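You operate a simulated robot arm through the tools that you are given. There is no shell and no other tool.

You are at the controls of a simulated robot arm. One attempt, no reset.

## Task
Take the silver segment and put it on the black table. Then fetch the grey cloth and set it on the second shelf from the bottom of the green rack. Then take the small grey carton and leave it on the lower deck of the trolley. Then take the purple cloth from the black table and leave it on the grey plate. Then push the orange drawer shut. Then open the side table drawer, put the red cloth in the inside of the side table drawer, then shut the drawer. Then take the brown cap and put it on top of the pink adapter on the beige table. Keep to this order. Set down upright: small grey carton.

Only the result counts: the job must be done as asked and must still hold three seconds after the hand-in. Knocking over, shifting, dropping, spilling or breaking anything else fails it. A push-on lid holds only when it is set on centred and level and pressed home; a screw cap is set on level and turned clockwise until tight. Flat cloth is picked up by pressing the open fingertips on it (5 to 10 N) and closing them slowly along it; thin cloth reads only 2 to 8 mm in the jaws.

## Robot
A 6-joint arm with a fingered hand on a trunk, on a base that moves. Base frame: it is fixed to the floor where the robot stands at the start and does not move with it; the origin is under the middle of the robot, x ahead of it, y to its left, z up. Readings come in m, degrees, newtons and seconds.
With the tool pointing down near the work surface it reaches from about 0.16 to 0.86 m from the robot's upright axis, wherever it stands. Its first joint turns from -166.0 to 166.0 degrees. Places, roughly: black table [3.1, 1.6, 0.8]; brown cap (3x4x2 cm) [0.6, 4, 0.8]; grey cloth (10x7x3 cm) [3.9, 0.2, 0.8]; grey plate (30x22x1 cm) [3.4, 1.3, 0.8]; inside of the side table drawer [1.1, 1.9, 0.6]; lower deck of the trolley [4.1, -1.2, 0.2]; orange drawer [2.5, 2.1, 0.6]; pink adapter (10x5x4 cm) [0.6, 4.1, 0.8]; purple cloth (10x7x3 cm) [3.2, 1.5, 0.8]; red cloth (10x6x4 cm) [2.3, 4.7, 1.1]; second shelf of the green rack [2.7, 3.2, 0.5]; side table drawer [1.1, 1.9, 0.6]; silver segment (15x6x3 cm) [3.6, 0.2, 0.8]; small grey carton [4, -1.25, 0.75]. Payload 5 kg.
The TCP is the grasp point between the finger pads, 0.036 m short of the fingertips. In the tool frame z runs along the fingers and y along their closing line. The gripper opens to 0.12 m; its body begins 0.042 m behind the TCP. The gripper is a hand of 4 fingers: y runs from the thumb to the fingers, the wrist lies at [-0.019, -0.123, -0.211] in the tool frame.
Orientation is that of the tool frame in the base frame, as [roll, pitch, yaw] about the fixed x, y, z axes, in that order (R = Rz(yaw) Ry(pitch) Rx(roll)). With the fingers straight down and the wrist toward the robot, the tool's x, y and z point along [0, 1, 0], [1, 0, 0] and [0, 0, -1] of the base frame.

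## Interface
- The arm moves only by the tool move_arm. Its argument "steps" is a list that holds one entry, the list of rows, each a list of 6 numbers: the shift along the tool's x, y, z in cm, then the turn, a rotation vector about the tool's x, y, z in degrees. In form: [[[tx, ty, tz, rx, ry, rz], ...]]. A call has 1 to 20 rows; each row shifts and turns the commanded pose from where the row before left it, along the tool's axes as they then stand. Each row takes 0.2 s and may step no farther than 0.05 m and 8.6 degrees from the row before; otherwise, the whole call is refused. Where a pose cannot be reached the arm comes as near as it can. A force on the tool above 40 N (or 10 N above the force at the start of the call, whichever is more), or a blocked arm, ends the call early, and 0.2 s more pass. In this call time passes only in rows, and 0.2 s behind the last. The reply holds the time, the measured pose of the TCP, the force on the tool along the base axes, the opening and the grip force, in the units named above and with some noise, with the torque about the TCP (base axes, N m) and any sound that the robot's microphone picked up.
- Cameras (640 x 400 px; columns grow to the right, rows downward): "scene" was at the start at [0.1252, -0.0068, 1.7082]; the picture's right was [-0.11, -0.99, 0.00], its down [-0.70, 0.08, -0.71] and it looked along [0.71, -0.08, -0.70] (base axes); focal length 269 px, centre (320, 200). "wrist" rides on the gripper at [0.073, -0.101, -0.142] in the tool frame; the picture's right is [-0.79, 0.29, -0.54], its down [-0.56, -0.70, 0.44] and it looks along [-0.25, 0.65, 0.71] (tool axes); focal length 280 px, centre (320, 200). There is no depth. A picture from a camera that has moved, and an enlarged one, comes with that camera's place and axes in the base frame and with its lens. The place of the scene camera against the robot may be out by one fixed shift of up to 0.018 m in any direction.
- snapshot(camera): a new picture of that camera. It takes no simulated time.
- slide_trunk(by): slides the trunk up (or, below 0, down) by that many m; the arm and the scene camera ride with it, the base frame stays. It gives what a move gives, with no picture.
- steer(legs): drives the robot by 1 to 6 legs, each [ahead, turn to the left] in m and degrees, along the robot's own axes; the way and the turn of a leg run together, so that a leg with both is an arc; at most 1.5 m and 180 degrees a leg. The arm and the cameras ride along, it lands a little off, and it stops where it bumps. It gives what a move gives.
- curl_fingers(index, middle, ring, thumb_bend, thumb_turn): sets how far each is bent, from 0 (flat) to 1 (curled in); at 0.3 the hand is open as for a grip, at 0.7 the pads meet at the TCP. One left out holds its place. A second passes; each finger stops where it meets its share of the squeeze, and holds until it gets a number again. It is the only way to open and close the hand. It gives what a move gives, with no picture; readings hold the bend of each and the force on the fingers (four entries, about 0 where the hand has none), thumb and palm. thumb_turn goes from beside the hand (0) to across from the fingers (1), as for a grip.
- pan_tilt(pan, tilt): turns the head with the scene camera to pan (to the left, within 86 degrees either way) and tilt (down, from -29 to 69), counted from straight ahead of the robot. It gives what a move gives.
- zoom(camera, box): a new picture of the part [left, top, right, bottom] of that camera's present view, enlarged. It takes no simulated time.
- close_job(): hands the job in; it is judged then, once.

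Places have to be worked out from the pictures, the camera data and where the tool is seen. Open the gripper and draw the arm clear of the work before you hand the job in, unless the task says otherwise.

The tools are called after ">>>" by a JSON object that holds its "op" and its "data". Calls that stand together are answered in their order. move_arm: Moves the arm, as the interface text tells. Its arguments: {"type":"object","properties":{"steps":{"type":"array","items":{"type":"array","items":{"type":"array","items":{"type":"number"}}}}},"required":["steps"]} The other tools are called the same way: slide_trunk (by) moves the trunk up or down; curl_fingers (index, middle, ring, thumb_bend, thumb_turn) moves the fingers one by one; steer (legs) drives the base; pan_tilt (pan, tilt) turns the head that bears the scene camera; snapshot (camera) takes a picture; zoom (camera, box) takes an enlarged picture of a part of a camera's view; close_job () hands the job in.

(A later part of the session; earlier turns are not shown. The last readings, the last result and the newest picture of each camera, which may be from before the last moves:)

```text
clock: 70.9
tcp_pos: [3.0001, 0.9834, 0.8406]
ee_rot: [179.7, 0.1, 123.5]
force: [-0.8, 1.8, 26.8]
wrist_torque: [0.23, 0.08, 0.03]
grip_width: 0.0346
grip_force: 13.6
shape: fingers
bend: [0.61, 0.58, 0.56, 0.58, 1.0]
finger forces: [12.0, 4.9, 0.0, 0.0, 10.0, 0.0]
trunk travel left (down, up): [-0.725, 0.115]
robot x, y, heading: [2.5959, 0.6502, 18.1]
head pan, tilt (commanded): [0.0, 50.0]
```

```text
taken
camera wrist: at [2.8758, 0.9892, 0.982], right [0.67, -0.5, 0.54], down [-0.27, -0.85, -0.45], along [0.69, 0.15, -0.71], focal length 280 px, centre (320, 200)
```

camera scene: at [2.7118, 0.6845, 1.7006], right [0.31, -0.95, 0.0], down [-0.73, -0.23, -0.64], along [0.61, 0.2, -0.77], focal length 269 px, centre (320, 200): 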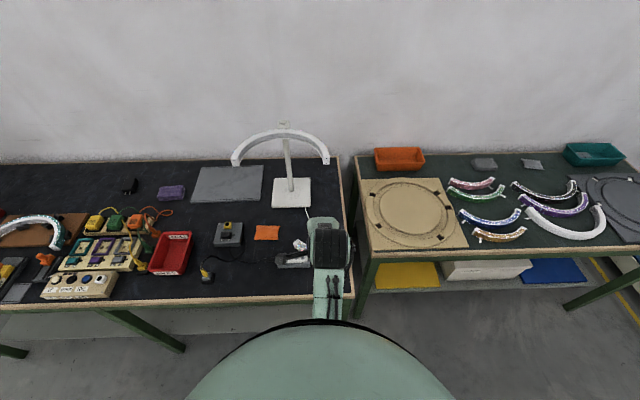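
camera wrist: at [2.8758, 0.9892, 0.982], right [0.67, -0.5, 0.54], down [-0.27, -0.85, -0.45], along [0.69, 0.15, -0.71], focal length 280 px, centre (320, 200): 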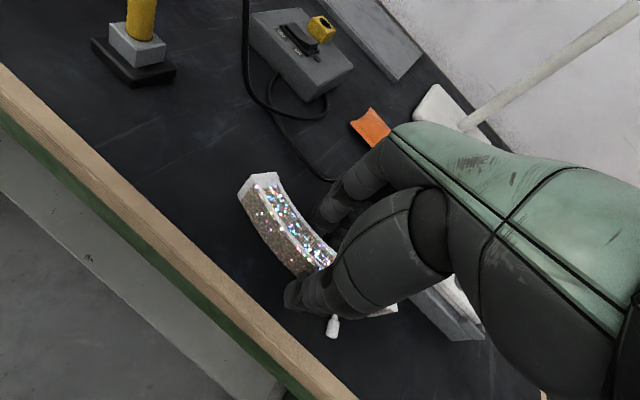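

Opening fingers press on the table, so I rise a centimetre in small steps while the fingers finish opening.

>>> {"op": "move_arm", "data": {"steps": [[[0, 0, -0.4, 0, 0, 0], [0, 0, -0.4, 0, 0, 0]]]}}

>>> {"op": "curl_fingers", "data": {"index": 0.53, "middle": 0.53, "ring": 0.53, "thumb_bend": 0.5}}

>>> {"op": "snapshot", "data": {"camera": "wrist"}}

```text
clock: 71.5
tcp_pos: [3.002, 0.9827, 0.8438]
ee_rot: [-179.7, 0.0, 123.4]
force: [-0.6, -0.6, -0.1]
wrist_torque: [0.05, 0.04, 0.0]
grip_width: 0.0487
grip_force: 0.1
shape: fingers
bend: [0.56, 0.56, 0.56, 0.54, 1.0]
finger forces: [0.0, 0.0, 0.1, 0.0, 0.1, 0.1]
trunk travel left (down, up): [-0.725, 0.115]
robot x, y, heading: [2.5976, 0.6495, 17.7]
head pan, tilt (commanded): [0.0, 50.0]
```

```text
clock: 72.5
tcp_pos: [3.0016, 0.9835, 0.8458]
ee_rot: [180.0, 0.1, 123.5]
force: [0.6, -0.5, 0.4]
wrist_torque: [0.02, 0.0, 0.01]
grip_width: 0.0589
grip_force: 0.1
shape: fingers
bend: [0.53, 0.53, 0.53, 0.5, 1.0]
finger forces: [0.1, 0.0, 0.0, 0.0, 0.0, 0.0]
trunk travel left (down, up): [-0.725, 0.115]
robot x, y, heading: [2.5928, 0.6504, 17.7]
head pan, tilt (commanded): [0.0, 50.0]
```

```text
taken
camera wrist: at [2.8778, 0.9899, 0.9883], right [0.68, -0.5, 0.54], down [-0.28, -0.85, -0.44], along [0.68, 0.15, -0.71], focal length 280 px, centre (320, 200)
```

wrist: 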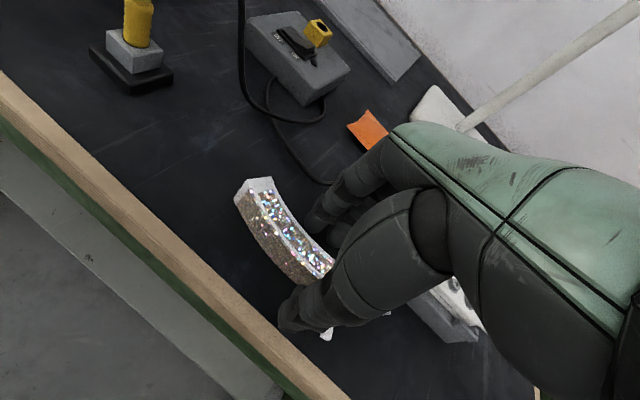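

Released with no contact forces. I rise straight up and check the result.

>>> {"op": "move_arm", "data": {"steps": [[[0, 0, -1, 0, 0, 0], [0, 0, -2, 0, 0, 0], [0, 0, -3, 0, 0, 0], [0, 0, -4, 0, 0, 0], [0, 0, -4, 0, 0, 0], [0, 0, -4, 0, 0, 0]]]}}

>>> {"op": "snapshot", "data": {"camera": "wrist"}}

>>> {"op": "zoom", "data": {"camera": "scene", "box": [0, 150, 240, 300]}}

```text
clock: 73.9
tcp_pos: [3.0025, 0.9849, 1.0255]
ee_rot: [-180.0, 0.1, 123.4]
force: [-0.3, 0.6, 0.5]
wrist_torque: [0.03, 0.0, -0.03]
grip_width: 0.0593
grip_force: 0.0
shape: fingers
bend: [0.53, 0.53, 0.53, 0.5, 1.0]
finger forces: [0.0, 0.0, 0.1, 0.1, 0.1, 0.0]
trunk travel left (down, up): [-0.725, 0.115]
robot x, y, heading: [2.5954, 0.6507, 17.4]
head pan, tilt (commanded): [0.0, 50.0]
```

```text
taken
camera wrist: at [2.8773, 0.9907, 1.1684], right [0.68, -0.5, 0.54], down [-0.28, -0.85, -0.44], along [0.68, 0.15, -0.71], focal length 280 px, centre (320, 200)
```

wrist: 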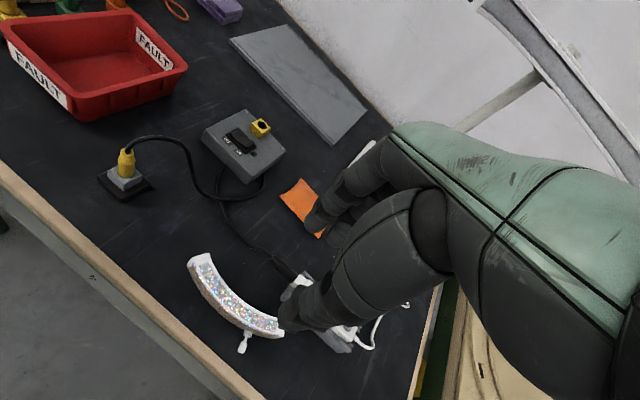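

```text
2.67 times, centred on (120, 225) of scene
camera zoom: at [2.712, 0.685, 1.7005], right [0.31, -0.95, 0.0], down [-0.73, -0.23, -0.64], along [0.61, 0.2, -0.77], focal length 717 px, centre (853, 133)
```

zoom: 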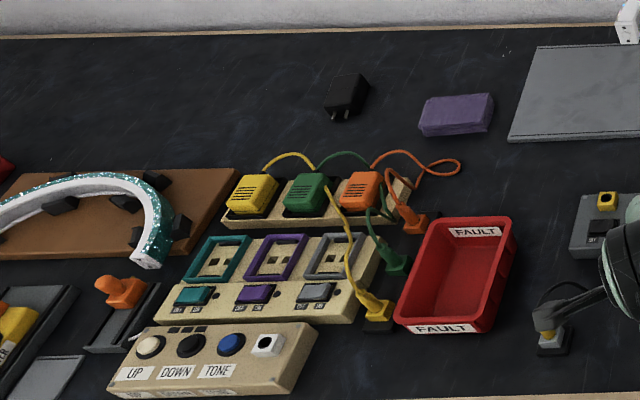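

The silver segment now lies flat and free on the black table. I bring the arm back to a neutral carried pose and drive to the far table again, this time closer, for the grey cloth at its back (about 0.44 m behind the edge).

>>> {"op": "move_arm", "data": {"steps": [[[0, 0, -2, 0, 0, 7], [0, 0, -2, 0, 0, 7], [-4, -1, 0, 0, 0, 1], [-4, -1, 0, 0, 0, 0], [-4, -1, 0, 0, 0, 0], [-3, -1, 0, 0, 0, 0]]]}}

>>> {"op": "steer", "data": {"legs": [[0, -91], [0.823, 0], [0, 92.4]]}}

>>> {"op": "pan_tilt", "data": {"pan": 0, "tilt": 60}}

>>> {"op": "snapshot", "data": {"camera": "scene"}}

```text
clock: 75.3
tcp_pos: [3.0128, 0.8272, 1.0666]
ee_rot: [180.0, -0.1, 108.5]
force: [0.5, -0.5, 0.0]
wrist_torque: [0.02, -0.01, 0.02]
grip_width: 0.0592
grip_force: 0.1
shape: fingers
bend: [0.53, 0.53, 0.53, 0.5, 1.0]
finger forces: [0.0, 0.0, 0.0, 0.0, 0.0, 0.1]
trunk travel left (down, up): [-0.725, 0.115]
robot x, y, heading: [2.5944, 0.6534, 18.0]
head pan, tilt (commanded): [0.0, 50.0]
```

```text
clock: 89.4
tcp_pos: [3.2399, 0.0375, 1.0655]
ee_rot: [179.9, -0.1, 108.7]
force: [-0.9, -0.3, -0.4]
wrist_torque: [0.01, -0.03, -0.02]
grip_width: 0.059
grip_force: 0.1
shape: fingers
bend: [0.53, 0.53, 0.53, 0.5, 1.0]
finger forces: [0.0, 0.0, 0.1, 0.1, 0.0, 0.0]
trunk travel left (down, up): [-0.725, 0.115]
robot x, y, heading: [2.8266, -0.1436, 18.2]
head pan, tilt (commanded): [0.0, 50.0]
```

```text
clock: 90.1
tcp_pos: [3.2396, 0.0378, 1.0667]
ee_rot: [180.0, 0.1, 108.7]
force: [-0.3, 0.0, -0.1]
wrist_torque: [0.02, -0.03, -0.02]
grip_width: 0.0594
grip_force: 0.1
shape: fingers
bend: [0.53, 0.53, 0.53, 0.5, 1.0]
finger forces: [0.0, 0.0, 0.0, 0.1, 0.1, 0.2]
trunk travel left (down, up): [-0.725, 0.115]
robot x, y, heading: [2.8252, -0.1449, 18.3]
head pan, tilt (commanded): [0.0, 60.0]
```

```text
taken
camera scene: at [2.9306, -0.1117, 1.6881], right [0.31, -0.95, 0.0], down [-0.82, -0.27, -0.5], along [0.48, 0.16, -0.87], focal length 269 px, centre (320, 200)
```

scene: 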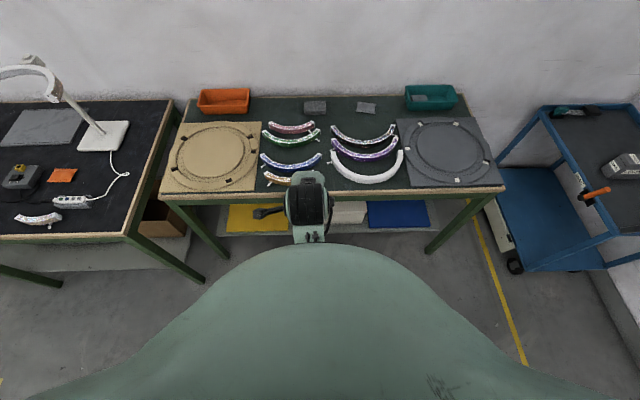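

The cloth is about 1.11 m ahead of the robot axis and the table edge 0.66 m. I drive forward 0.27 m and check for any bump.

>>> {"op": "steer", "data": {"legs": [[0.2, 0], [0.07, 0]]}}

>>> {"op": "snapshot", "data": {"camera": "scene"}}

>>> {"op": "zoom", "data": {"camera": "scene", "box": [240, 60, 440, 185]}}

```text
clock: 92.5
tcp_pos: [3.4983, 0.1207, 1.0664]
ee_rot: [-179.9, 0.1, 108.7]
force: [-0.2, 0.6, -0.7]
wrist_torque: [0.03, 0.03, 0.02]
grip_width: 0.0591
grip_force: 0.1
shape: fingers
bend: [0.53, 0.53, 0.53, 0.5, 1.0]
finger forces: [0.0, 0.1, 0.0, 0.0, 0.0, 0.1]
trunk travel left (down, up): [-0.725, 0.115]
robot x, y, heading: [3.0836, -0.0629, 18.1]
head pan, tilt (commanded): [0.0, 60.0]
```

```text
taken
camera scene: at [3.1883, -0.0276, 1.688], right [0.31, -0.95, 0.0], down [-0.82, -0.27, -0.5], along [0.47, 0.15, -0.87], focal length 269 px, centre (320, 200)
```

scene: 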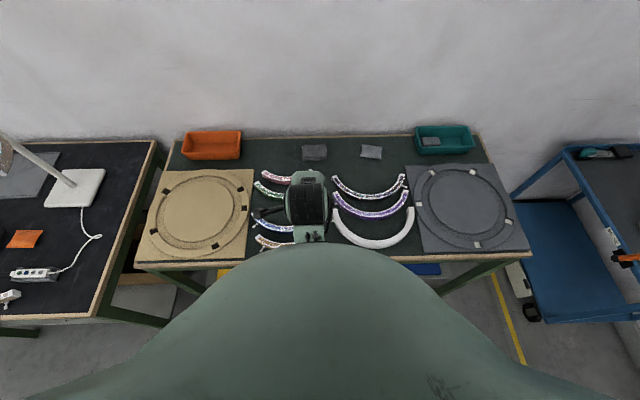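

```text
3.20 times, centred on (340, 122) of scene
camera zoom: at [3.1883, -0.0276, 1.688], right [0.31, -0.95, 0.0], down [-0.82, -0.27, -0.5], along [0.47, 0.15, -0.87], focal length 861 px, centre (256, 448)
```

zoom: 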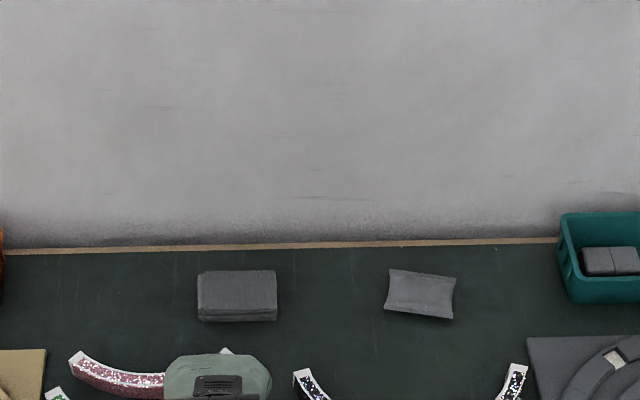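

The folded grey cloth sits at about (3.857, 0.22), 0.82 m from the robot axis, with 7 cm free behind it and 10 cm in front. I open the fingers to about 10 cm and reach over it.

>>> {"op": "curl_fingers", "data": {"index": 0.36, "middle": 0.36, "ring": 0.36, "thumb_bend": 0.36}}

>>> {"op": "move_arm", "data": {"steps": [[[-0.26, 4.65, 0.8, 0, 0, 0], [-0.26, 4.65, 0.8, 0, 0, 0], [-0.26, 4.65, 0.8, 0, 0, 0], [-0.26, 4.65, 0.8, 0, 0, 0], [-0.26, 4.65, 0.8, 0, 0, 0], [-0.26, 4.65, 0.8, 0, 0, 0], [-0.26, 4.65, 0.8, 0, 0, 0], [-0.26, 4.65, 0.8, 0, 0, 0]]]}}

>>> {"op": "snapshot", "data": {"camera": "wrist"}}

```text
clock: 93.5
tcp_pos: [3.4967, 0.1207, 1.0665]
ee_rot: [180.0, 0.1, 108.7]
force: [-0.1, -0.2, -0.2]
wrist_torque: [-0.01, 0.02, -0.02]
grip_width: 0.1055
grip_force: 0.1
shape: fingers
bend: [0.36, 0.36, 0.36, 0.36, 0.98]
finger forces: [0.1, 0.1, 0.0, 0.1, 0.0, 0.0]
trunk travel left (down, up): [-0.725, 0.115]
robot x, y, heading: [3.0814, -0.0619, 18.0]
head pan, tilt (commanded): [0.0, 60.0]
```

```text
clock: 95.2
tcp_pos: [3.858, 0.2202, 1.0008]
ee_rot: [-179.9, 0.0, 108.8]
force: [0.4, 0.6, -0.2]
wrist_torque: [0.0, 0.02, 0.0]
grip_width: 0.106
grip_force: 0.1
shape: fingers
bend: [0.36, 0.36, 0.36, 0.36, 0.98]
finger forces: [0.0, 0.0, 0.0, 0.0, 0.0, 0.0]
trunk travel left (down, up): [-0.725, 0.115]
robot x, y, heading: [3.0816, -0.0607, 18.0]
head pan, tilt (commanded): [0.0, 60.0]
```

```text
taken
camera wrist: at [3.7397, 0.2574, 1.1437], right [0.53, -0.66, 0.54], down [-0.48, -0.75, -0.44], along [0.7, -0.03, -0.71], focal length 280 px, centre (320, 200)
```

wrist: 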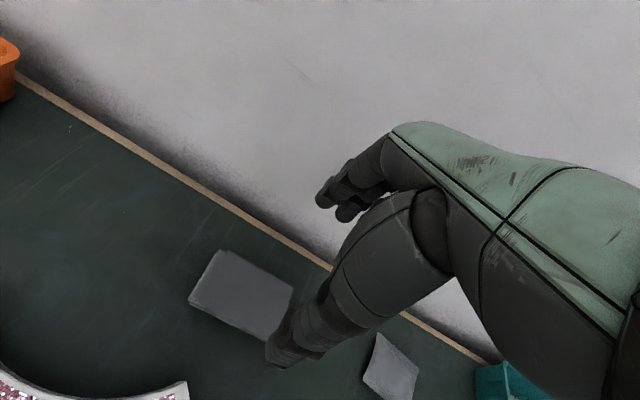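

The wrist view puts the cloth centre at about (3.866, 0.224), turned a few degrees more. I correct and descend around it.

>>> {"op": "move_arm", "data": {"steps": [[[0, 0.8, 3, 0, 0, -3.5], [0, 0, 3, 0, 0, 0], [0, 0, 3, 0, 0, 0], [0, 0, 3, 0, 0, 0], [0, 0, 1.5, 0, 0, 0], [0, 0, 1, 0, 0, 0]]]}}

>>> {"op": "snapshot", "data": {"camera": "wrist"}}

>>> {"op": "zoom", "data": {"camera": "scene", "box": [240, 100, 400, 200]}}

```text
clock: 96.7
tcp_pos: [3.8646, 0.2244, 0.8576]
ee_rot: [180.0, 0.0, 112.2]
force: [0.5, -0.2, 0.7]
wrist_torque: [0.03, 0.0, 0.02]
grip_width: 0.1056
grip_force: 0.1
shape: fingers
bend: [0.36, 0.36, 0.36, 0.36, 0.98]
finger forces: [0.0, 0.0, 0.0, 0.0, 0.0, 0.0]
trunk travel left (down, up): [-0.725, 0.115]
robot x, y, heading: [3.0798, -0.063, 18.2]
head pan, tilt (commanded): [0.0, 60.0]
```

```text
taken
camera wrist: at [3.7435, 0.2536, 0.9993], right [0.56, -0.62, 0.54], down [-0.44, -0.78, -0.44], along [0.7, 0.01, -0.71], focal length 280 px, centre (320, 200)
```

wrist: 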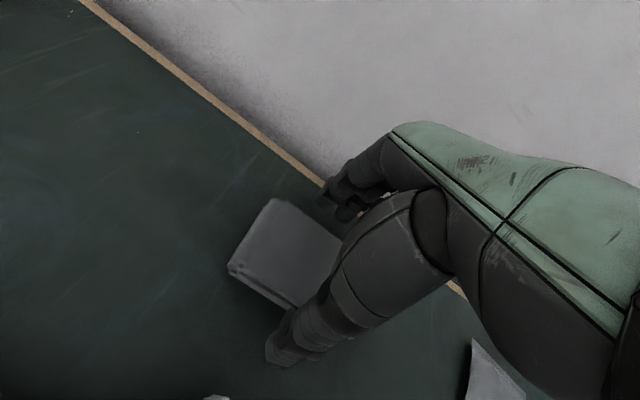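

```text
4.00 times, centred on (320, 150) of scene
camera zoom: at [3.1874, -0.028, 1.688], right [0.31, -0.95, 0.0], down [-0.82, -0.27, -0.5], along [0.48, 0.15, -0.87], focal length 1076 px, centre (320, 400)
```

zoom: 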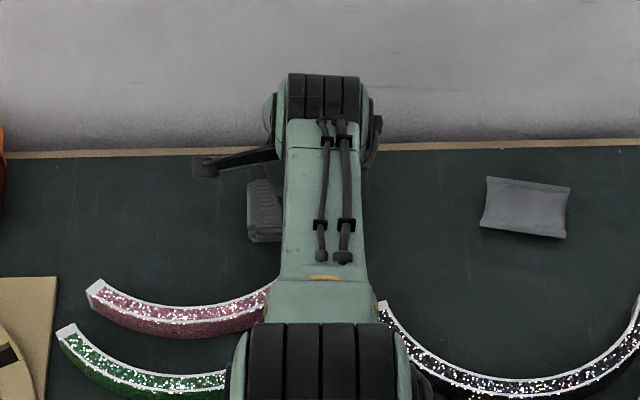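

The cloth is straddled by thumb and fingers. I go down another 0.8 cm and close gradually.

>>> {"op": "move_arm", "data": {"steps": [[[0, 0, 0.5, 0, 0, 0], [0, 0, 0.4, 0, 0, 0]]]}}

>>> {"op": "curl_fingers", "data": {"index": 0.48, "middle": 0.48, "ring": 0.48, "thumb_bend": 0.48}}

>>> {"op": "curl_fingers", "data": {"index": 0.58, "middle": 0.58, "ring": 0.58, "thumb_bend": 0.58}}

>>> {"op": "snapshot", "data": {"camera": "wrist"}}

```text
clock: 97.2
tcp_pos: [3.8633, 0.2228, 0.8467]
ee_rot: [-180.0, 0.0, 112.1]
force: [0.4, 1.0, 0.4]
wrist_torque: [-0.03, -0.02, -0.01]
grip_width: 0.1059
grip_force: 0.0
shape: fingers
bend: [0.36, 0.36, 0.36, 0.36, 0.98]
finger forces: [0.0, 0.0, 0.1, 0.1, 0.0, 0.0]
trunk travel left (down, up): [-0.725, 0.115]
robot x, y, heading: [3.0823, -0.0602, 18.1]
head pan, tilt (commanded): [0.0, 60.0]
```

```text
clock: 98.2
tcp_pos: [3.8647, 0.223, 0.8485]
ee_rot: [-179.9, -0.1, 112.1]
force: [0.5, 0.0, 0.3]
wrist_torque: [-0.04, -0.01, -0.03]
grip_width: 0.0708
grip_force: 0.1
shape: fingers
bend: [0.48, 0.48, 0.48, 0.48, 1.0]
finger forces: [0.1, 0.0, 0.1, 0.0, 0.0, 0.1]
trunk travel left (down, up): [-0.725, 0.115]
robot x, y, heading: [3.081, -0.0607, 18.2]
head pan, tilt (commanded): [0.0, 60.0]
```

```text
clock: 99.2
tcp_pos: [3.8634, 0.2227, 0.8481]
ee_rot: [180.0, 0.0, 112.2]
force: [-0.6, -0.4, -0.4]
wrist_torque: [-0.03, -0.02, 0.02]
grip_width: 0.0654
grip_force: 11.9
shape: fingers
bend: [0.52, 0.54, 0.54, 0.49, 1.0]
finger forces: [4.5, 4.2, 2.9, 0.0, 11.5, 0.0]
trunk travel left (down, up): [-0.725, 0.115]
robot x, y, heading: [3.0805, -0.0619, 18.1]
head pan, tilt (commanded): [0.0, 60.0]
```

```text
taken
camera wrist: at [3.7431, 0.253, 0.9899], right [0.56, -0.62, 0.54], down [-0.44, -0.78, -0.44], along [0.7, 0.01, -0.71], focal length 280 px, centre (320, 200)
```

wrist: 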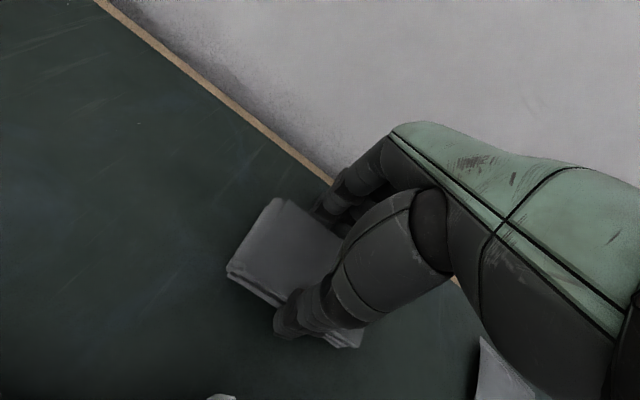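

Gripped at 6.5 cm with about 12 N. I lift slowly and watch that the cloth stays in the hand.

>>> {"op": "move_arm", "data": {"steps": [[[0, 0, -1, 0, 0, 0], [0, 0, -1.5, 0, 0, 0], [0, 0, -2, 0, 0, 0], [0, 0, -3, 0, 0, 0]]]}}

>>> {"op": "snapshot", "data": {"camera": "wrist"}}

```text
clock: 100.2
tcp_pos: [3.8625, 0.221, 0.9239]
ee_rot: [-180.0, 0.0, 112.1]
force: [-1.0, -0.1, -0.8]
wrist_torque: [0.03, -0.03, -0.01]
grip_width: 0.0654
grip_force: 10.9
shape: fingers
bend: [0.52, 0.54, 0.54, 0.49, 1.0]
finger forces: [4.5, 4.1, 3.1, 0.0, 11.7, 0.0]
trunk travel left (down, up): [-0.725, 0.115]
robot x, y, heading: [3.0811, -0.0591, 18.1]
head pan, tilt (commanded): [0.0, 60.0]
```

```text
taken
camera wrist: at [3.7417, 0.2523, 1.0658], right [0.56, -0.62, 0.54], down [-0.44, -0.78, -0.44], along [0.7, 0.01, -0.71], focal length 280 px, centre (320, 200)
```

wrist: 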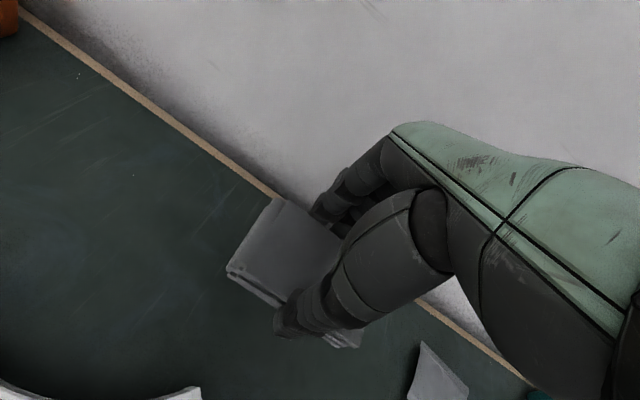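

The cloth is held securely. I lift and retract the arm, back away from the table, and drive along the aisle toward the green rack.

>>> {"op": "move_arm", "data": {"steps": [[[0, -2, -4, 0, 0, 0], [0, -4, -2.5, 0, 0, 0], [0, -4, -2.5, 0, 0, 0], [0, -4, -2, 0, 0, 1.5], [0, -4.5, -1, 0, 0, 2], [0, -4.5, -1, 0, 0, 0], [0, -4.5, 0, 0, 0, 0], [0, -4.5, 0, 0, 0, 0], [0, -4.5, 0, 0, 0, 0]]]}}

>>> {"op": "steer", "data": {"legs": [[-0.32, 0], [0, 94.3], [1.5, 0], [1.5, 0], [0.17, 0], [0, -94]]}}

>>> {"op": "pan_tilt", "data": {"pan": 0, "tilt": 30}}

>>> {"op": "snapshot", "data": {"camera": "scene"}}

>>> {"op": "snapshot", "data": {"camera": "wrist"}}

```text
clock: 102.2
tcp_pos: [3.5187, 0.0951, 1.0546]
ee_rot: [179.9, 0.1, 108.6]
force: [0.2, -0.1, -0.7]
wrist_torque: [0.02, -0.03, -0.01]
grip_width: 0.0652
grip_force: 10.8
shape: fingers
bend: [0.52, 0.54, 0.54, 0.49, 1.0]
finger forces: [4.5, 4.0, 3.0, 0.1, 11.4, 0.0]
trunk travel left (down, up): [-0.725, 0.115]
robot x, y, heading: [3.0783, -0.0614, 17.9]
head pan, tilt (commanded): [0.0, 60.0]
```

```text
clock: 130.8
tcp_pos: [2.0533, 2.9392, 1.0531]
ee_rot: [180.0, 0.0, 107.2]
force: [-0.2, -0.5, -0.3]
wrist_torque: [0.04, -0.01, 0.0]
grip_width: 0.0646
grip_force: 10.8
shape: fingers
bend: [0.52, 0.54, 0.54, 0.49, 1.0]
finger forces: [4.3, 3.7, 2.6, 0.0, 10.5, 0.0]
trunk travel left (down, up): [-0.725, 0.115]
robot x, y, heading: [1.6099, 2.7951, 16.8]
head pan, tilt (commanded): [0.0, 60.0]
```

```text
clock: 131.7
tcp_pos: [2.0525, 2.9402, 1.0532]
ee_rot: [-180.0, 0.0, 107.2]
force: [-0.7, -0.5, -0.4]
wrist_torque: [0.01, 0.01, 0.02]
grip_width: 0.0644
grip_force: 10.9
shape: fingers
bend: [0.52, 0.54, 0.54, 0.49, 1.0]
finger forces: [4.1, 3.7, 2.6, 0.0, 10.4, 0.0]
trunk travel left (down, up): [-0.725, 0.115]
robot x, y, heading: [1.6107, 2.7973, 16.8]
head pan, tilt (commanded): [0.0, 30.0]
```

```text
taken
camera scene: at [1.7384, 2.8326, 1.7301], right [0.29, -0.96, 0.0], down [-0.48, -0.14, -0.87], along [0.83, 0.25, -0.5], focal length 269 px, centre (320, 200)
```

scene: 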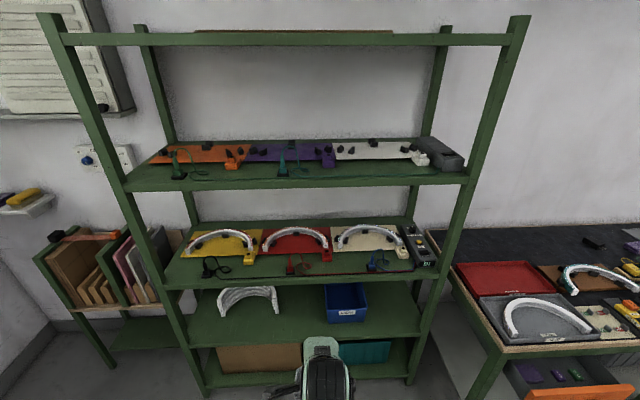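

```text
taken
camera wrist: at [1.9347, 2.9811, 1.196], right [0.51, -0.67, 0.54], down [-0.5, -0.74, -0.44], along [0.7, -0.05, -0.71], focal length 280 px, centre (320, 200)
```

wrist: 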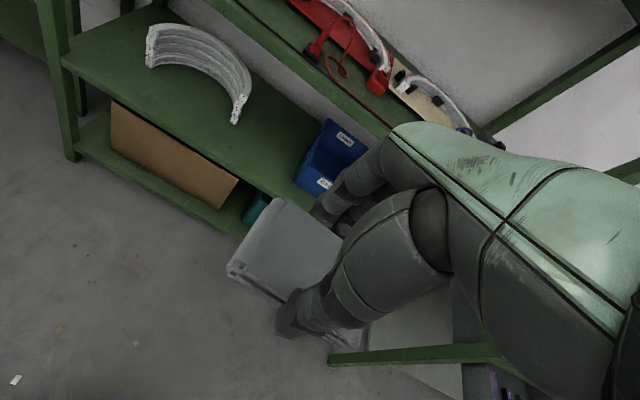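

The rack's second shelf (with the white arc and the blue bin, z about 0.5) has a roughly 25 cm gap between them; shelf 3's underside is about 0.85. I retract the arm a bit more, drive nearer, then lower the trunk so arm and camera look straight into that gap.

>>> {"op": "move_arm", "data": {"steps": [[[0, -4, 0, 0, 0, 0], [0, -4, 0, 0, 0, 0]]]}}

>>> {"op": "steer", "data": {"legs": [[0, 8.8], [0.39, 0], [0, -6.4]]}}

>>> {"op": "slide_trunk", "data": {"by": -0.5}}

>>> {"op": "snapshot", "data": {"camera": "scene"}}

>>> {"op": "snapshot", "data": {"camera": "wrist"}}

```text
clock: 132.3
tcp_pos: [2.0029, 2.9213, 1.0301]
ee_rot: [179.9, 0.0, 107.2]
force: [-0.2, 0.3, 0.3]
wrist_torque: [-0.01, 0.01, 0.01]
grip_width: 0.0646
grip_force: 10.1
shape: fingers
bend: [0.52, 0.54, 0.54, 0.49, 1.0]
finger forces: [4.3, 3.8, 2.7, 0.1, 10.7, 0.0]
out of reach, approached as far as the arm can: row 1, 2
trunk travel left (down, up): [-0.725, 0.115]
robot x, y, heading: [1.6087, 2.7921, 16.6]
head pan, tilt (commanded): [0.0, 30.0]
```

```text
clock: 136.3
tcp_pos: [2.3522, 3.1078, 1.0284]
ee_rot: [-180.0, 0.0, 109.7]
force: [0.1, 0.5, -0.8]
wrist_torque: [0.03, 0.01, 0.02]
grip_width: 0.0644
grip_force: 10.6
shape: fingers
bend: [0.52, 0.54, 0.54, 0.49, 1.0]
finger forces: [4.1, 3.7, 2.6, 0.1, 10.6, 0.0]
trunk travel left (down, up): [-0.725, 0.115]
robot x, y, heading: [1.964, 2.9603, 19.3]
head pan, tilt (commanded): [0.0, 30.0]
```

```text
refused: -0.5 is not a number from -0.4 to 0.4
```

```text
taken
camera scene: at [2.0909, 3.0065, 1.7301], right [0.33, -0.95, 0.0], down [-0.47, -0.16, -0.87], along [0.82, 0.28, -0.5], focal length 269 px, centre (320, 200)
```

scene: 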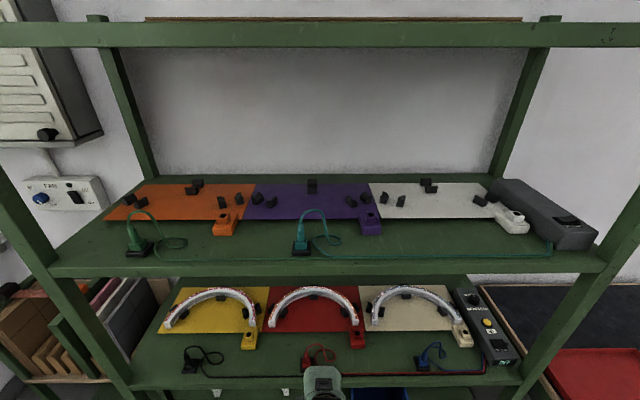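

```text
taken
camera wrist: at [2.2314, 3.144, 1.1711], right [0.54, -0.65, 0.54], down [-0.47, -0.76, -0.44], along [0.7, -0.02, -0.71], focal length 280 px, centre (320, 200)
```

wrist: 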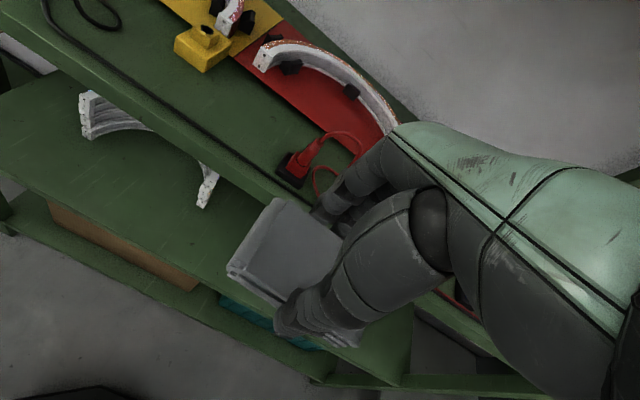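

The arm cannot fold closer than about 0.41 m, so I back the base off 6 cm for clearance before lowering the trunk in two steps.

>>> {"op": "steer", "data": {"legs": [[-0.06, 0]]}}

>>> {"op": "slide_trunk", "data": {"by": -0.4}}

>>> {"op": "pan_tilt", "data": {"pan": 0, "tilt": 45}}

>>> {"op": "snapshot", "data": {"camera": "scene"}}

>>> {"op": "snapshot", "data": {"camera": "wrist"}}

```text
clock: 137.3
tcp_pos: [2.2943, 3.089, 1.0288]
ee_rot: [-180.0, 0.0, 109.7]
force: [-0.1, -0.5, -0.2]
wrist_torque: [0.0, -0.01, 0.0]
grip_width: 0.0646
grip_force: 11.0
shape: fingers
bend: [0.52, 0.54, 0.54, 0.49, 1.0]
finger forces: [4.2, 3.7, 2.6, 0.0, 10.6, 0.1]
trunk travel left (down, up): [-0.725, 0.115]
robot x, y, heading: [1.9062, 2.9456, 19.3]
head pan, tilt (commanded): [0.0, 30.0]
```

```text
clock: 141.1
tcp_pos: [2.2942, 3.0901, 0.6297]
ee_rot: [180.0, 0.1, 109.7]
force: [0.9, -0.2, -0.6]
wrist_torque: [0.01, -0.02, -0.02]
grip_width: 0.0646
grip_force: 10.6
shape: fingers
bend: [0.52, 0.54, 0.54, 0.49, 1.0]
finger forces: [4.2, 3.7, 2.6, 0.0, 10.5, 0.1]
trunk travel left (down, up): [-0.325, 0.515]
robot x, y, heading: [1.9051, 2.9468, 19.0]
head pan, tilt (commanded): [0.0, 30.0]
```

```text
clock: 141.9
tcp_pos: [2.2936, 3.0897, 0.6276]
ee_rot: [180.0, 0.0, 109.6]
force: [-0.4, 0.9, -0.2]
wrist_torque: [0.01, -0.03, -0.01]
grip_width: 0.0646
grip_force: 10.1
shape: fingers
bend: [0.52, 0.54, 0.54, 0.49, 1.0]
finger forces: [4.2, 3.7, 2.6, 0.0, 10.6, 0.1]
trunk travel left (down, up): [-0.325, 0.515]
robot x, y, heading: [1.9093, 2.9467, 19.0]
head pan, tilt (commanded): [0.0, 45.0]
```

```text
taken
camera scene: at [2.0254, 2.9838, 1.3076], right [0.33, -0.95, 0.0], down [-0.67, -0.23, -0.71], along [0.67, 0.23, -0.71], focal length 269 px, centre (320, 200)
```

scene: 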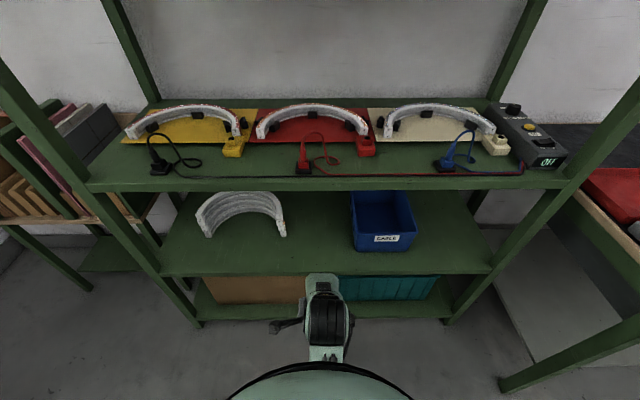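

```text
taken
camera wrist: at [2.1747, 3.1245, 0.7712], right [0.54, -0.65, 0.54], down [-0.47, -0.76, -0.44], along [0.7, -0.02, -0.71], focal length 280 px, centre (320, 200)
```

wrist: 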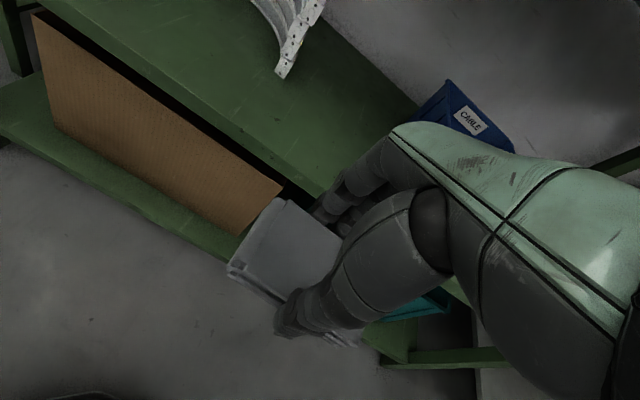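

The view into the shelf is clear: target spot about (2.54, 3.18), between the arc's foot and the blue bin, 9 cm inside the front edge. Since the command may lag from the limited retraction, I first make a small move to re-sync.

>>> {"op": "move_arm", "data": {"steps": [[[0, 2, 2, 0, 0, 0], [0, 2, 2, 0, 0, 0]]]}}

```text
clock: 142.5
tcp_pos: [2.3322, 3.1038, 0.5882]
ee_rot: [180.0, -0.1, 109.7]
force: [-0.9, -0.7, -0.7]
wrist_torque: [-0.03, -0.02, -0.03]
grip_width: 0.0647
grip_force: 10.3
shape: fingers
bend: [0.52, 0.54, 0.54, 0.49, 1.0]
finger forces: [4.3, 3.7, 2.6, 0.0, 10.6, 0.0]
trunk travel left (down, up): [-0.325, 0.515]
robot x, y, heading: [1.9044, 2.9486, 19.2]
head pan, tilt (commanded): [0.0, 45.0]
```

Commands track well. I lower 1 cm more and slide in horizontally 22 cm.

>>> {"op": "move_arm", "data": {"steps": [[[0, 0, 1, 0, 0, 0], [0, 4, 0, 0, 0, 0], [0, 4, 0, 0, 0, 0], [0, 4, 0, 0, 0, 0]]]}}

>>> {"op": "snapshot", "data": {"camera": "scene"}}

>>> {"op": "snapshot", "data": {"camera": "wrist"}}

```text
clock: 143.5
tcp_pos: [2.4462, 3.1429, 0.5781]
ee_rot: [-179.9, -0.1, 109.7]
force: [-0.7, 0.7, -0.5]
wrist_torque: [0.04, 0.0, 0.0]
grip_width: 0.0645
grip_force: 10.5
shape: fingers
bend: [0.52, 0.54, 0.54, 0.49, 1.0]
finger forces: [4.3, 3.7, 2.6, 0.1, 10.7, 0.0]
trunk travel left (down, up): [-0.325, 0.515]
robot x, y, heading: [1.9057, 2.9426, 19.3]
head pan, tilt (commanded): [0.0, 45.0]
```

```text
taken
camera scene: at [2.0261, 2.9841, 1.3075], right [0.33, -0.95, 0.0], down [-0.67, -0.23, -0.71], along [0.67, 0.23, -0.71], focal length 269 px, centre (320, 200)
```

scene: 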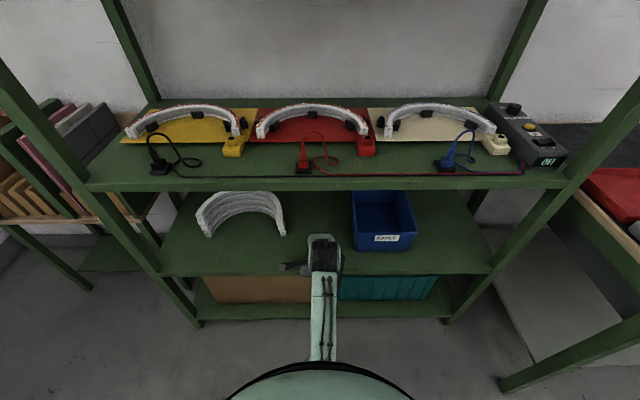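

```text
taken
camera wrist: at [2.3263, 3.1785, 0.7208], right [0.54, -0.65, 0.54], down [-0.47, -0.76, -0.44], along [0.7, -0.02, -0.72], focal length 280 px, centre (320, 200)
```

wrist: 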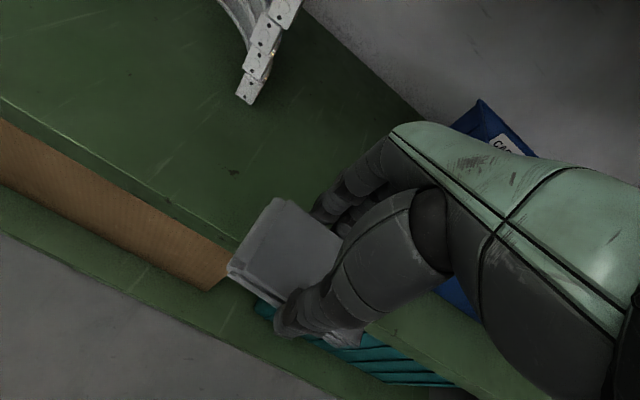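

The hand is entering between shelves with plenty of space. I continue in another 10 cm.

>>> {"op": "move_arm", "data": {"steps": [[[0, 3.4, 0, 0, 0, 0], [0, 3.4, 0, 0, 0, 0], [0, 3.2, 0, 0, 0, 0]]]}}

>>> {"op": "snapshot", "data": {"camera": "scene"}}

>>> {"op": "snapshot", "data": {"camera": "wrist"}}

```text
clock: 144.3
tcp_pos: [2.5409, 3.1772, 0.5778]
ee_rot: [-180.0, 0.0, 109.7]
force: [0.2, -0.5, 0.0]
wrist_torque: [-0.01, -0.02, -0.03]
grip_width: 0.0645
grip_force: 10.5
shape: fingers
bend: [0.52, 0.54, 0.54, 0.49, 1.0]
finger forces: [4.3, 3.6, 2.6, 0.0, 10.6, 0.0]
trunk travel left (down, up): [-0.325, 0.515]
robot x, y, heading: [1.9074, 2.9477, 19.0]
head pan, tilt (commanded): [0.0, 45.0]
```

```text
taken
camera scene: at [2.026, 2.9841, 1.3075], right [0.33, -0.95, 0.0], down [-0.67, -0.23, -0.71], along [0.67, 0.23, -0.71], focal length 269 px, centre (320, 200)
```

scene: 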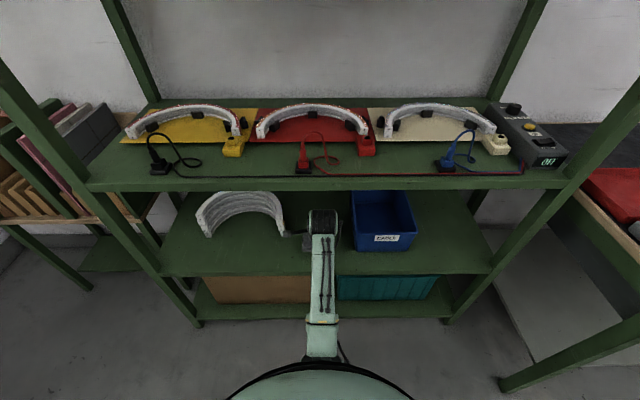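

```text
taken
camera wrist: at [2.4202, 3.2127, 0.7203], right [0.54, -0.65, 0.54], down [-0.47, -0.76, -0.44], along [0.7, -0.02, -0.71], focal length 280 px, centre (320, 200)
```

wrist: 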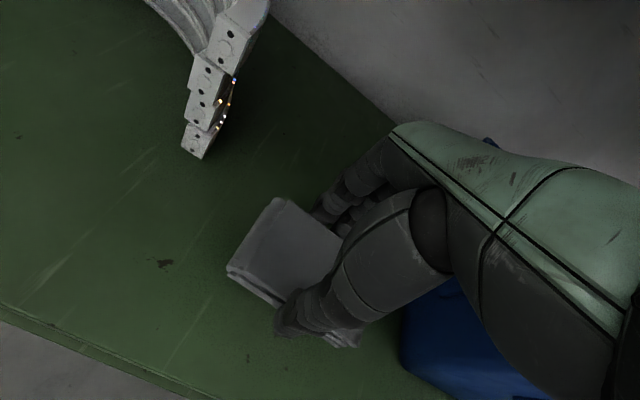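

Well-placed with clearance on both sides. I lower the cloth to the shelf.

>>> {"op": "move_arm", "data": {"steps": [[[0, 0, 1, 0, 0, 0], [0, 0, 1, 0, 0, 0], [0, 0, 0.5, 0, 0, 0]]]}}

>>> {"op": "move_arm", "data": {"steps": [[[0, 0, 0.4, 0, 0, 0], [0, 0, 0.3, 0, 0, 0]]]}}

```text
clock: 145.1
tcp_pos: [2.538, 3.1756, 0.5533]
ee_rot: [179.9, 0.0, 109.7]
force: [-0.6, 0.7, 0.0]
wrist_torque: [-0.03, -0.02, 0.0]
grip_width: 0.0646
grip_force: 10.9
shape: fingers
bend: [0.52, 0.54, 0.54, 0.49, 1.0]
finger forces: [4.3, 3.7, 2.5, 0.0, 10.6, 0.0]
trunk travel left (down, up): [-0.325, 0.515]
robot x, y, heading: [1.9039, 2.9443, 19.1]
head pan, tilt (commanded): [0.0, 45.0]
```

```text
clock: 145.7
tcp_pos: [2.5399, 3.1762, 0.5463]
ee_rot: [179.9, 0.0, 109.7]
force: [-0.8, -0.5, 4.6]
wrist_torque: [-0.04, -0.02, 0.06]
grip_width: 0.0646
grip_force: 10.3
shape: fingers
bend: [0.53, 0.54, 0.54, 0.49, 1.0]
finger forces: [4.1, 3.7, 2.6, 0.0, 11.4, 0.1]
trunk travel left (down, up): [-0.325, 0.515]
robot x, y, heading: [1.906, 2.9459, 19.1]
head pan, tilt (commanded): [0.0, 45.0]
```

Contact felt (4.6 N). I release the cloth by opening the fingers.

>>> {"op": "curl_fingers", "data": {"index": 0.44, "middle": 0.44, "ring": 0.44, "thumb_bend": 0.42}}

>>> {"op": "snapshot", "data": {"camera": "wrist"}}

```text
clock: 146.7
tcp_pos: [2.5403, 3.1777, 0.5466]
ee_rot: [180.0, 0.0, 109.8]
force: [0.6, 0.6, -0.1]
wrist_torque: [0.02, -0.01, -0.02]
grip_width: 0.0847
grip_force: 0.0
shape: fingers
bend: [0.44, 0.44, 0.44, 0.42, 0.99]
finger forces: [0.0, 0.1, 0.0, 0.0, 0.0, 0.2]
trunk travel left (down, up): [-0.325, 0.515]
robot x, y, heading: [1.9074, 2.9436, 19.1]
head pan, tilt (commanded): [0.0, 45.0]
```

```text
taken
camera wrist: at [2.4196, 3.2122, 0.689], right [0.54, -0.65, 0.54], down [-0.47, -0.76, -0.44], along [0.7, -0.02, -0.71], focal length 280 px, centre (320, 200)
```

wrist: 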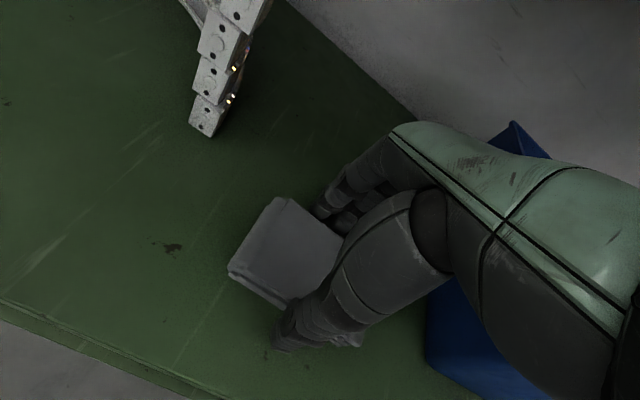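

Released. I rise 4 cm (fingertips above the cloth, still under the shelf above) and draw straight out.

>>> {"op": "move_arm", "data": {"steps": [[[0, 0, -1, 0, 0, 0], [0, 0, -1.5, 0, 0, 0], [0, 0, -1.7, 0, 0, 0], [0, -3, 0, 0, 0, 0], [0, -4, 0, 0, 0, 0], [0, -4, 0, 0, 0, 0], [0, -4, 0, 0, 0, 0], [0, -4, 0, 0, 0, 0], [0, -4, 0, 0, 0, 0]]]}}

>>> {"op": "snapshot", "data": {"camera": "scene"}}

>>> {"op": "snapshot", "data": {"camera": "wrist"}}

```text
clock: 148.7
tcp_pos: [2.3226, 3.0975, 0.5889]
ee_rot: [179.9, 0.0, 109.7]
force: [0.5, -0.1, 0.1]
wrist_torque: [-0.05, 0.02, 0.05]
grip_width: 0.0851
grip_force: 0.1
shape: fingers
bend: [0.44, 0.44, 0.44, 0.42, 0.99]
finger forces: [0.1, 0.0, 0.0, 0.0, 0.0, 0.1]
trunk travel left (down, up): [-0.325, 0.515]
robot x, y, heading: [1.9079, 2.9435, 19.2]
head pan, tilt (commanded): [0.0, 45.0]
```

```text
taken
camera scene: at [2.0246, 2.9836, 1.3076], right [0.33, -0.95, 0.0], down [-0.67, -0.23, -0.71], along [0.67, 0.23, -0.71], focal length 269 px, centre (320, 200)
```

scene: 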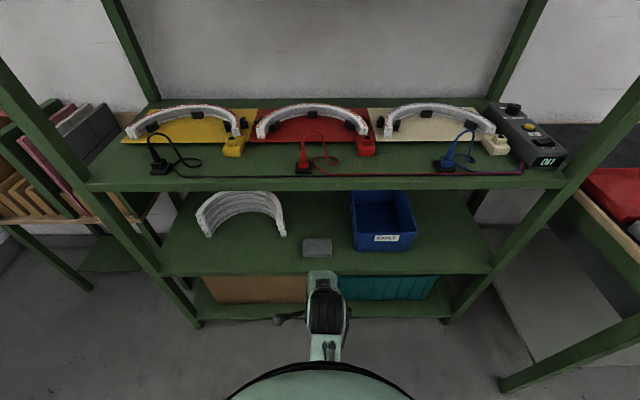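

```text
taken
camera wrist: at [2.2021, 3.1338, 0.7316], right [0.54, -0.65, 0.54], down [-0.47, -0.76, -0.44], along [0.7, -0.02, -0.71], focal length 280 px, centre (320, 200)
```

wrist: 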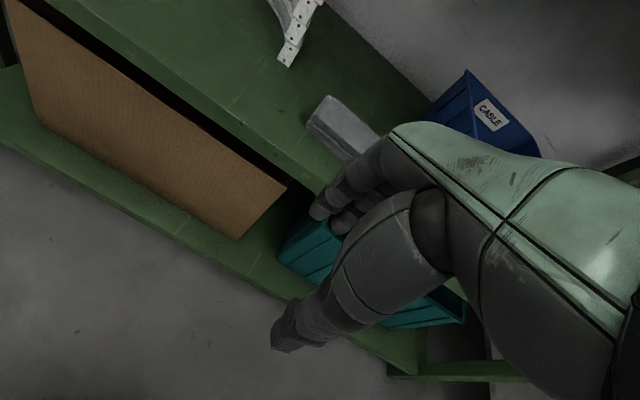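

The grey cloth rests on the second shelf. I back off, raise the trunk, and drive back down the aisle to the trolley corner.

>>> {"op": "steer", "data": {"legs": [[-0.38, 0]]}}

>>> {"op": "slide_trunk", "data": {"by": 0.4}}

>>> {"op": "steer", "data": {"legs": [[0, -86.9], [1.5, 0], [1.5, 0], [1.0, 0], [0, 45]]}}

>>> {"op": "pan_tilt", "data": {"pan": 0, "tilt": 35}}

>>> {"op": "snapshot", "data": {"camera": "scene"}}

```text
clock: 151.3
tcp_pos: [1.9631, 2.9732, 0.5895]
ee_rot: [180.0, 0.0, 109.8]
force: [0.1, -1.0, 0.2]
wrist_torque: [0.02, -0.01, 0.01]
grip_width: 0.0851
grip_force: 0.1
shape: fingers
bend: [0.44, 0.44, 0.44, 0.42, 0.99]
finger forces: [0.0, 0.1, 0.0, 0.0, 0.1, 0.0]
trunk travel left (down, up): [-0.325, 0.515]
robot x, y, heading: [1.5456, 2.8221, 19.0]
head pan, tilt (commanded): [0.0, 45.0]
```

```text
clock: 155.1
tcp_pos: [1.9629, 2.9755, 0.9878]
ee_rot: [-180.0, 0.1, 109.8]
force: [0.0, 0.3, -0.2]
wrist_torque: [-0.02, 0.03, 0.03]
grip_width: 0.0849
grip_force: 0.1
shape: fingers
bend: [0.44, 0.44, 0.44, 0.42, 0.99]
finger forces: [0.1, 0.0, 0.1, 0.0, 0.1, 0.0]
trunk travel left (down, up): [-0.725, 0.115]
robot x, y, heading: [1.5461, 2.8183, 19.2]
head pan, tilt (commanded): [0.0, 45.0]
```

```text
clock: 183.2
tcp_pos: [3.5185, -1.0498, 0.9889]
ee_rot: [179.9, 0.0, 68.1]
force: [0.9, 0.5, -0.6]
wrist_torque: [0.0, 0.03, -0.03]
grip_width: 0.085
grip_force: 0.1
shape: fingers
bend: [0.44, 0.44, 0.44, 0.42, 0.99]
finger forces: [0.0, 0.0, 0.0, 0.1, 0.0, 0.1]
trunk travel left (down, up): [-0.725, 0.115]
robot x, y, heading: [3.1039, -0.889, -22.5]
head pan, tilt (commanded): [0.0, 45.0]
```

```text
clock: 183.9
tcp_pos: [3.5172, -1.0502, 0.9883]
ee_rot: [180.0, 0.1, 68.1]
force: [0.2, -0.5, 0.0]
wrist_torque: [-0.01, -0.01, 0.01]
grip_width: 0.0849
grip_force: 0.0
shape: fingers
bend: [0.44, 0.44, 0.44, 0.42, 0.99]
finger forces: [0.0, 0.1, 0.0, 0.0, 0.0, 0.0]
trunk travel left (down, up): [-0.725, 0.115]
robot x, y, heading: [3.1039, -0.8901, -22.4]
head pan, tilt (commanded): [0.0, 35.0]
```

```text
taken
camera scene: at [3.2266, -0.9315, 1.7223], right [-0.38, -0.92, 0.0], down [-0.53, 0.22, -0.82], along [0.76, -0.31, -0.57], focal length 269 px, centre (320, 200)
```

scene: 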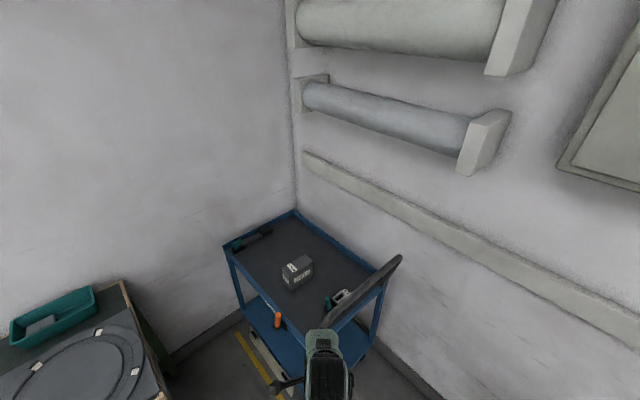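

I'm near the trolley; its long axis runs along the far-table normal, and the handle is on the near (west) end. I zoom to study the carton, the handle and the lower deck.

>>> {"op": "zoom", "data": {"camera": "scene", "box": [200, 190, 440, 340]}}

>>> {"op": "snapshot", "data": {"camera": "wrist"}}

```text
2.67 times, centred on (320, 265) of scene
camera zoom: at [3.2266, -0.9315, 1.7223], right [-0.38, -0.92, 0.0], down [-0.53, 0.22, -0.82], along [0.76, -0.31, -0.57], focal length 717 px, centre (320, 27)
```

zoom: 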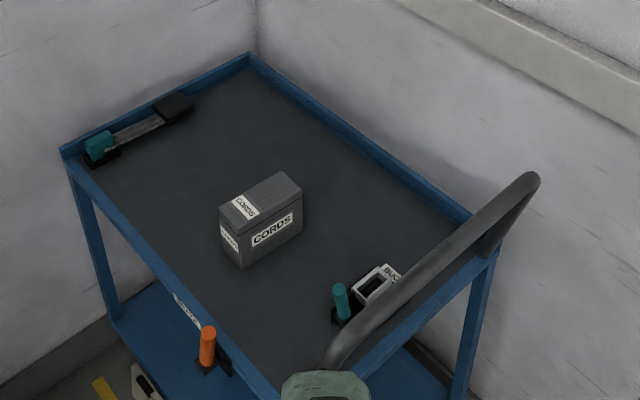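

```text
taken
camera wrist: at [3.4503, -0.944, 1.1311], right [-0.03, -0.84, 0.54], down [-0.86, -0.26, -0.44], along [0.51, -0.48, -0.71], focal length 280 px, centre (320, 200)
```

wrist: 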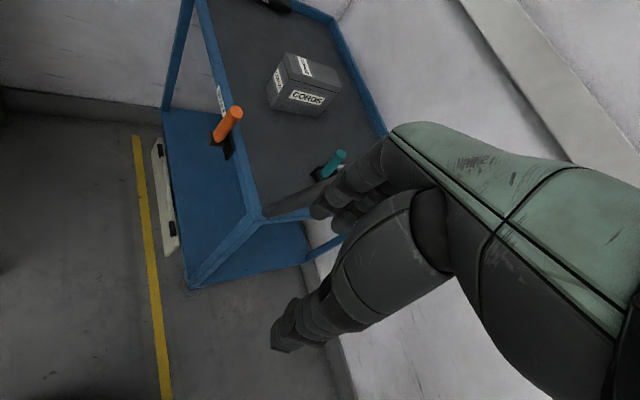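

The carton marked CORDS measures roughly 13 x 7 x 9 cm with its centre near (4.04, -1.15). I cross-check with a wrist zoom.

>>> {"op": "zoom", "data": {"camera": "wrist", "box": [150, 20, 390, 170]}}

```text
2.67 times, centred on (270, 95) of wrist
camera zoom: at [3.4503, -0.944, 1.1311], right [-0.03, -0.84, 0.54], down [-0.86, -0.26, -0.44], along [0.51, -0.48, -0.71], focal length 748 px, centre (453, 480)
```

zoom: 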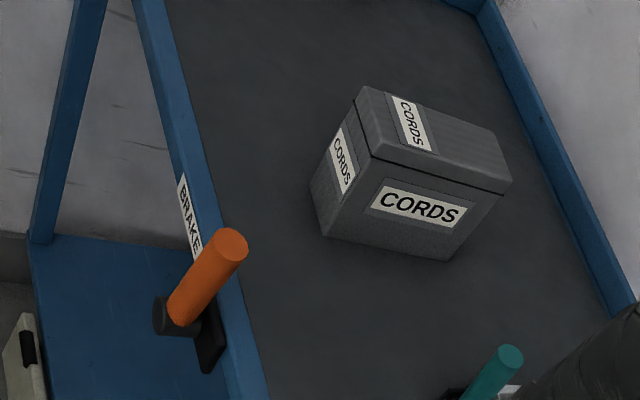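

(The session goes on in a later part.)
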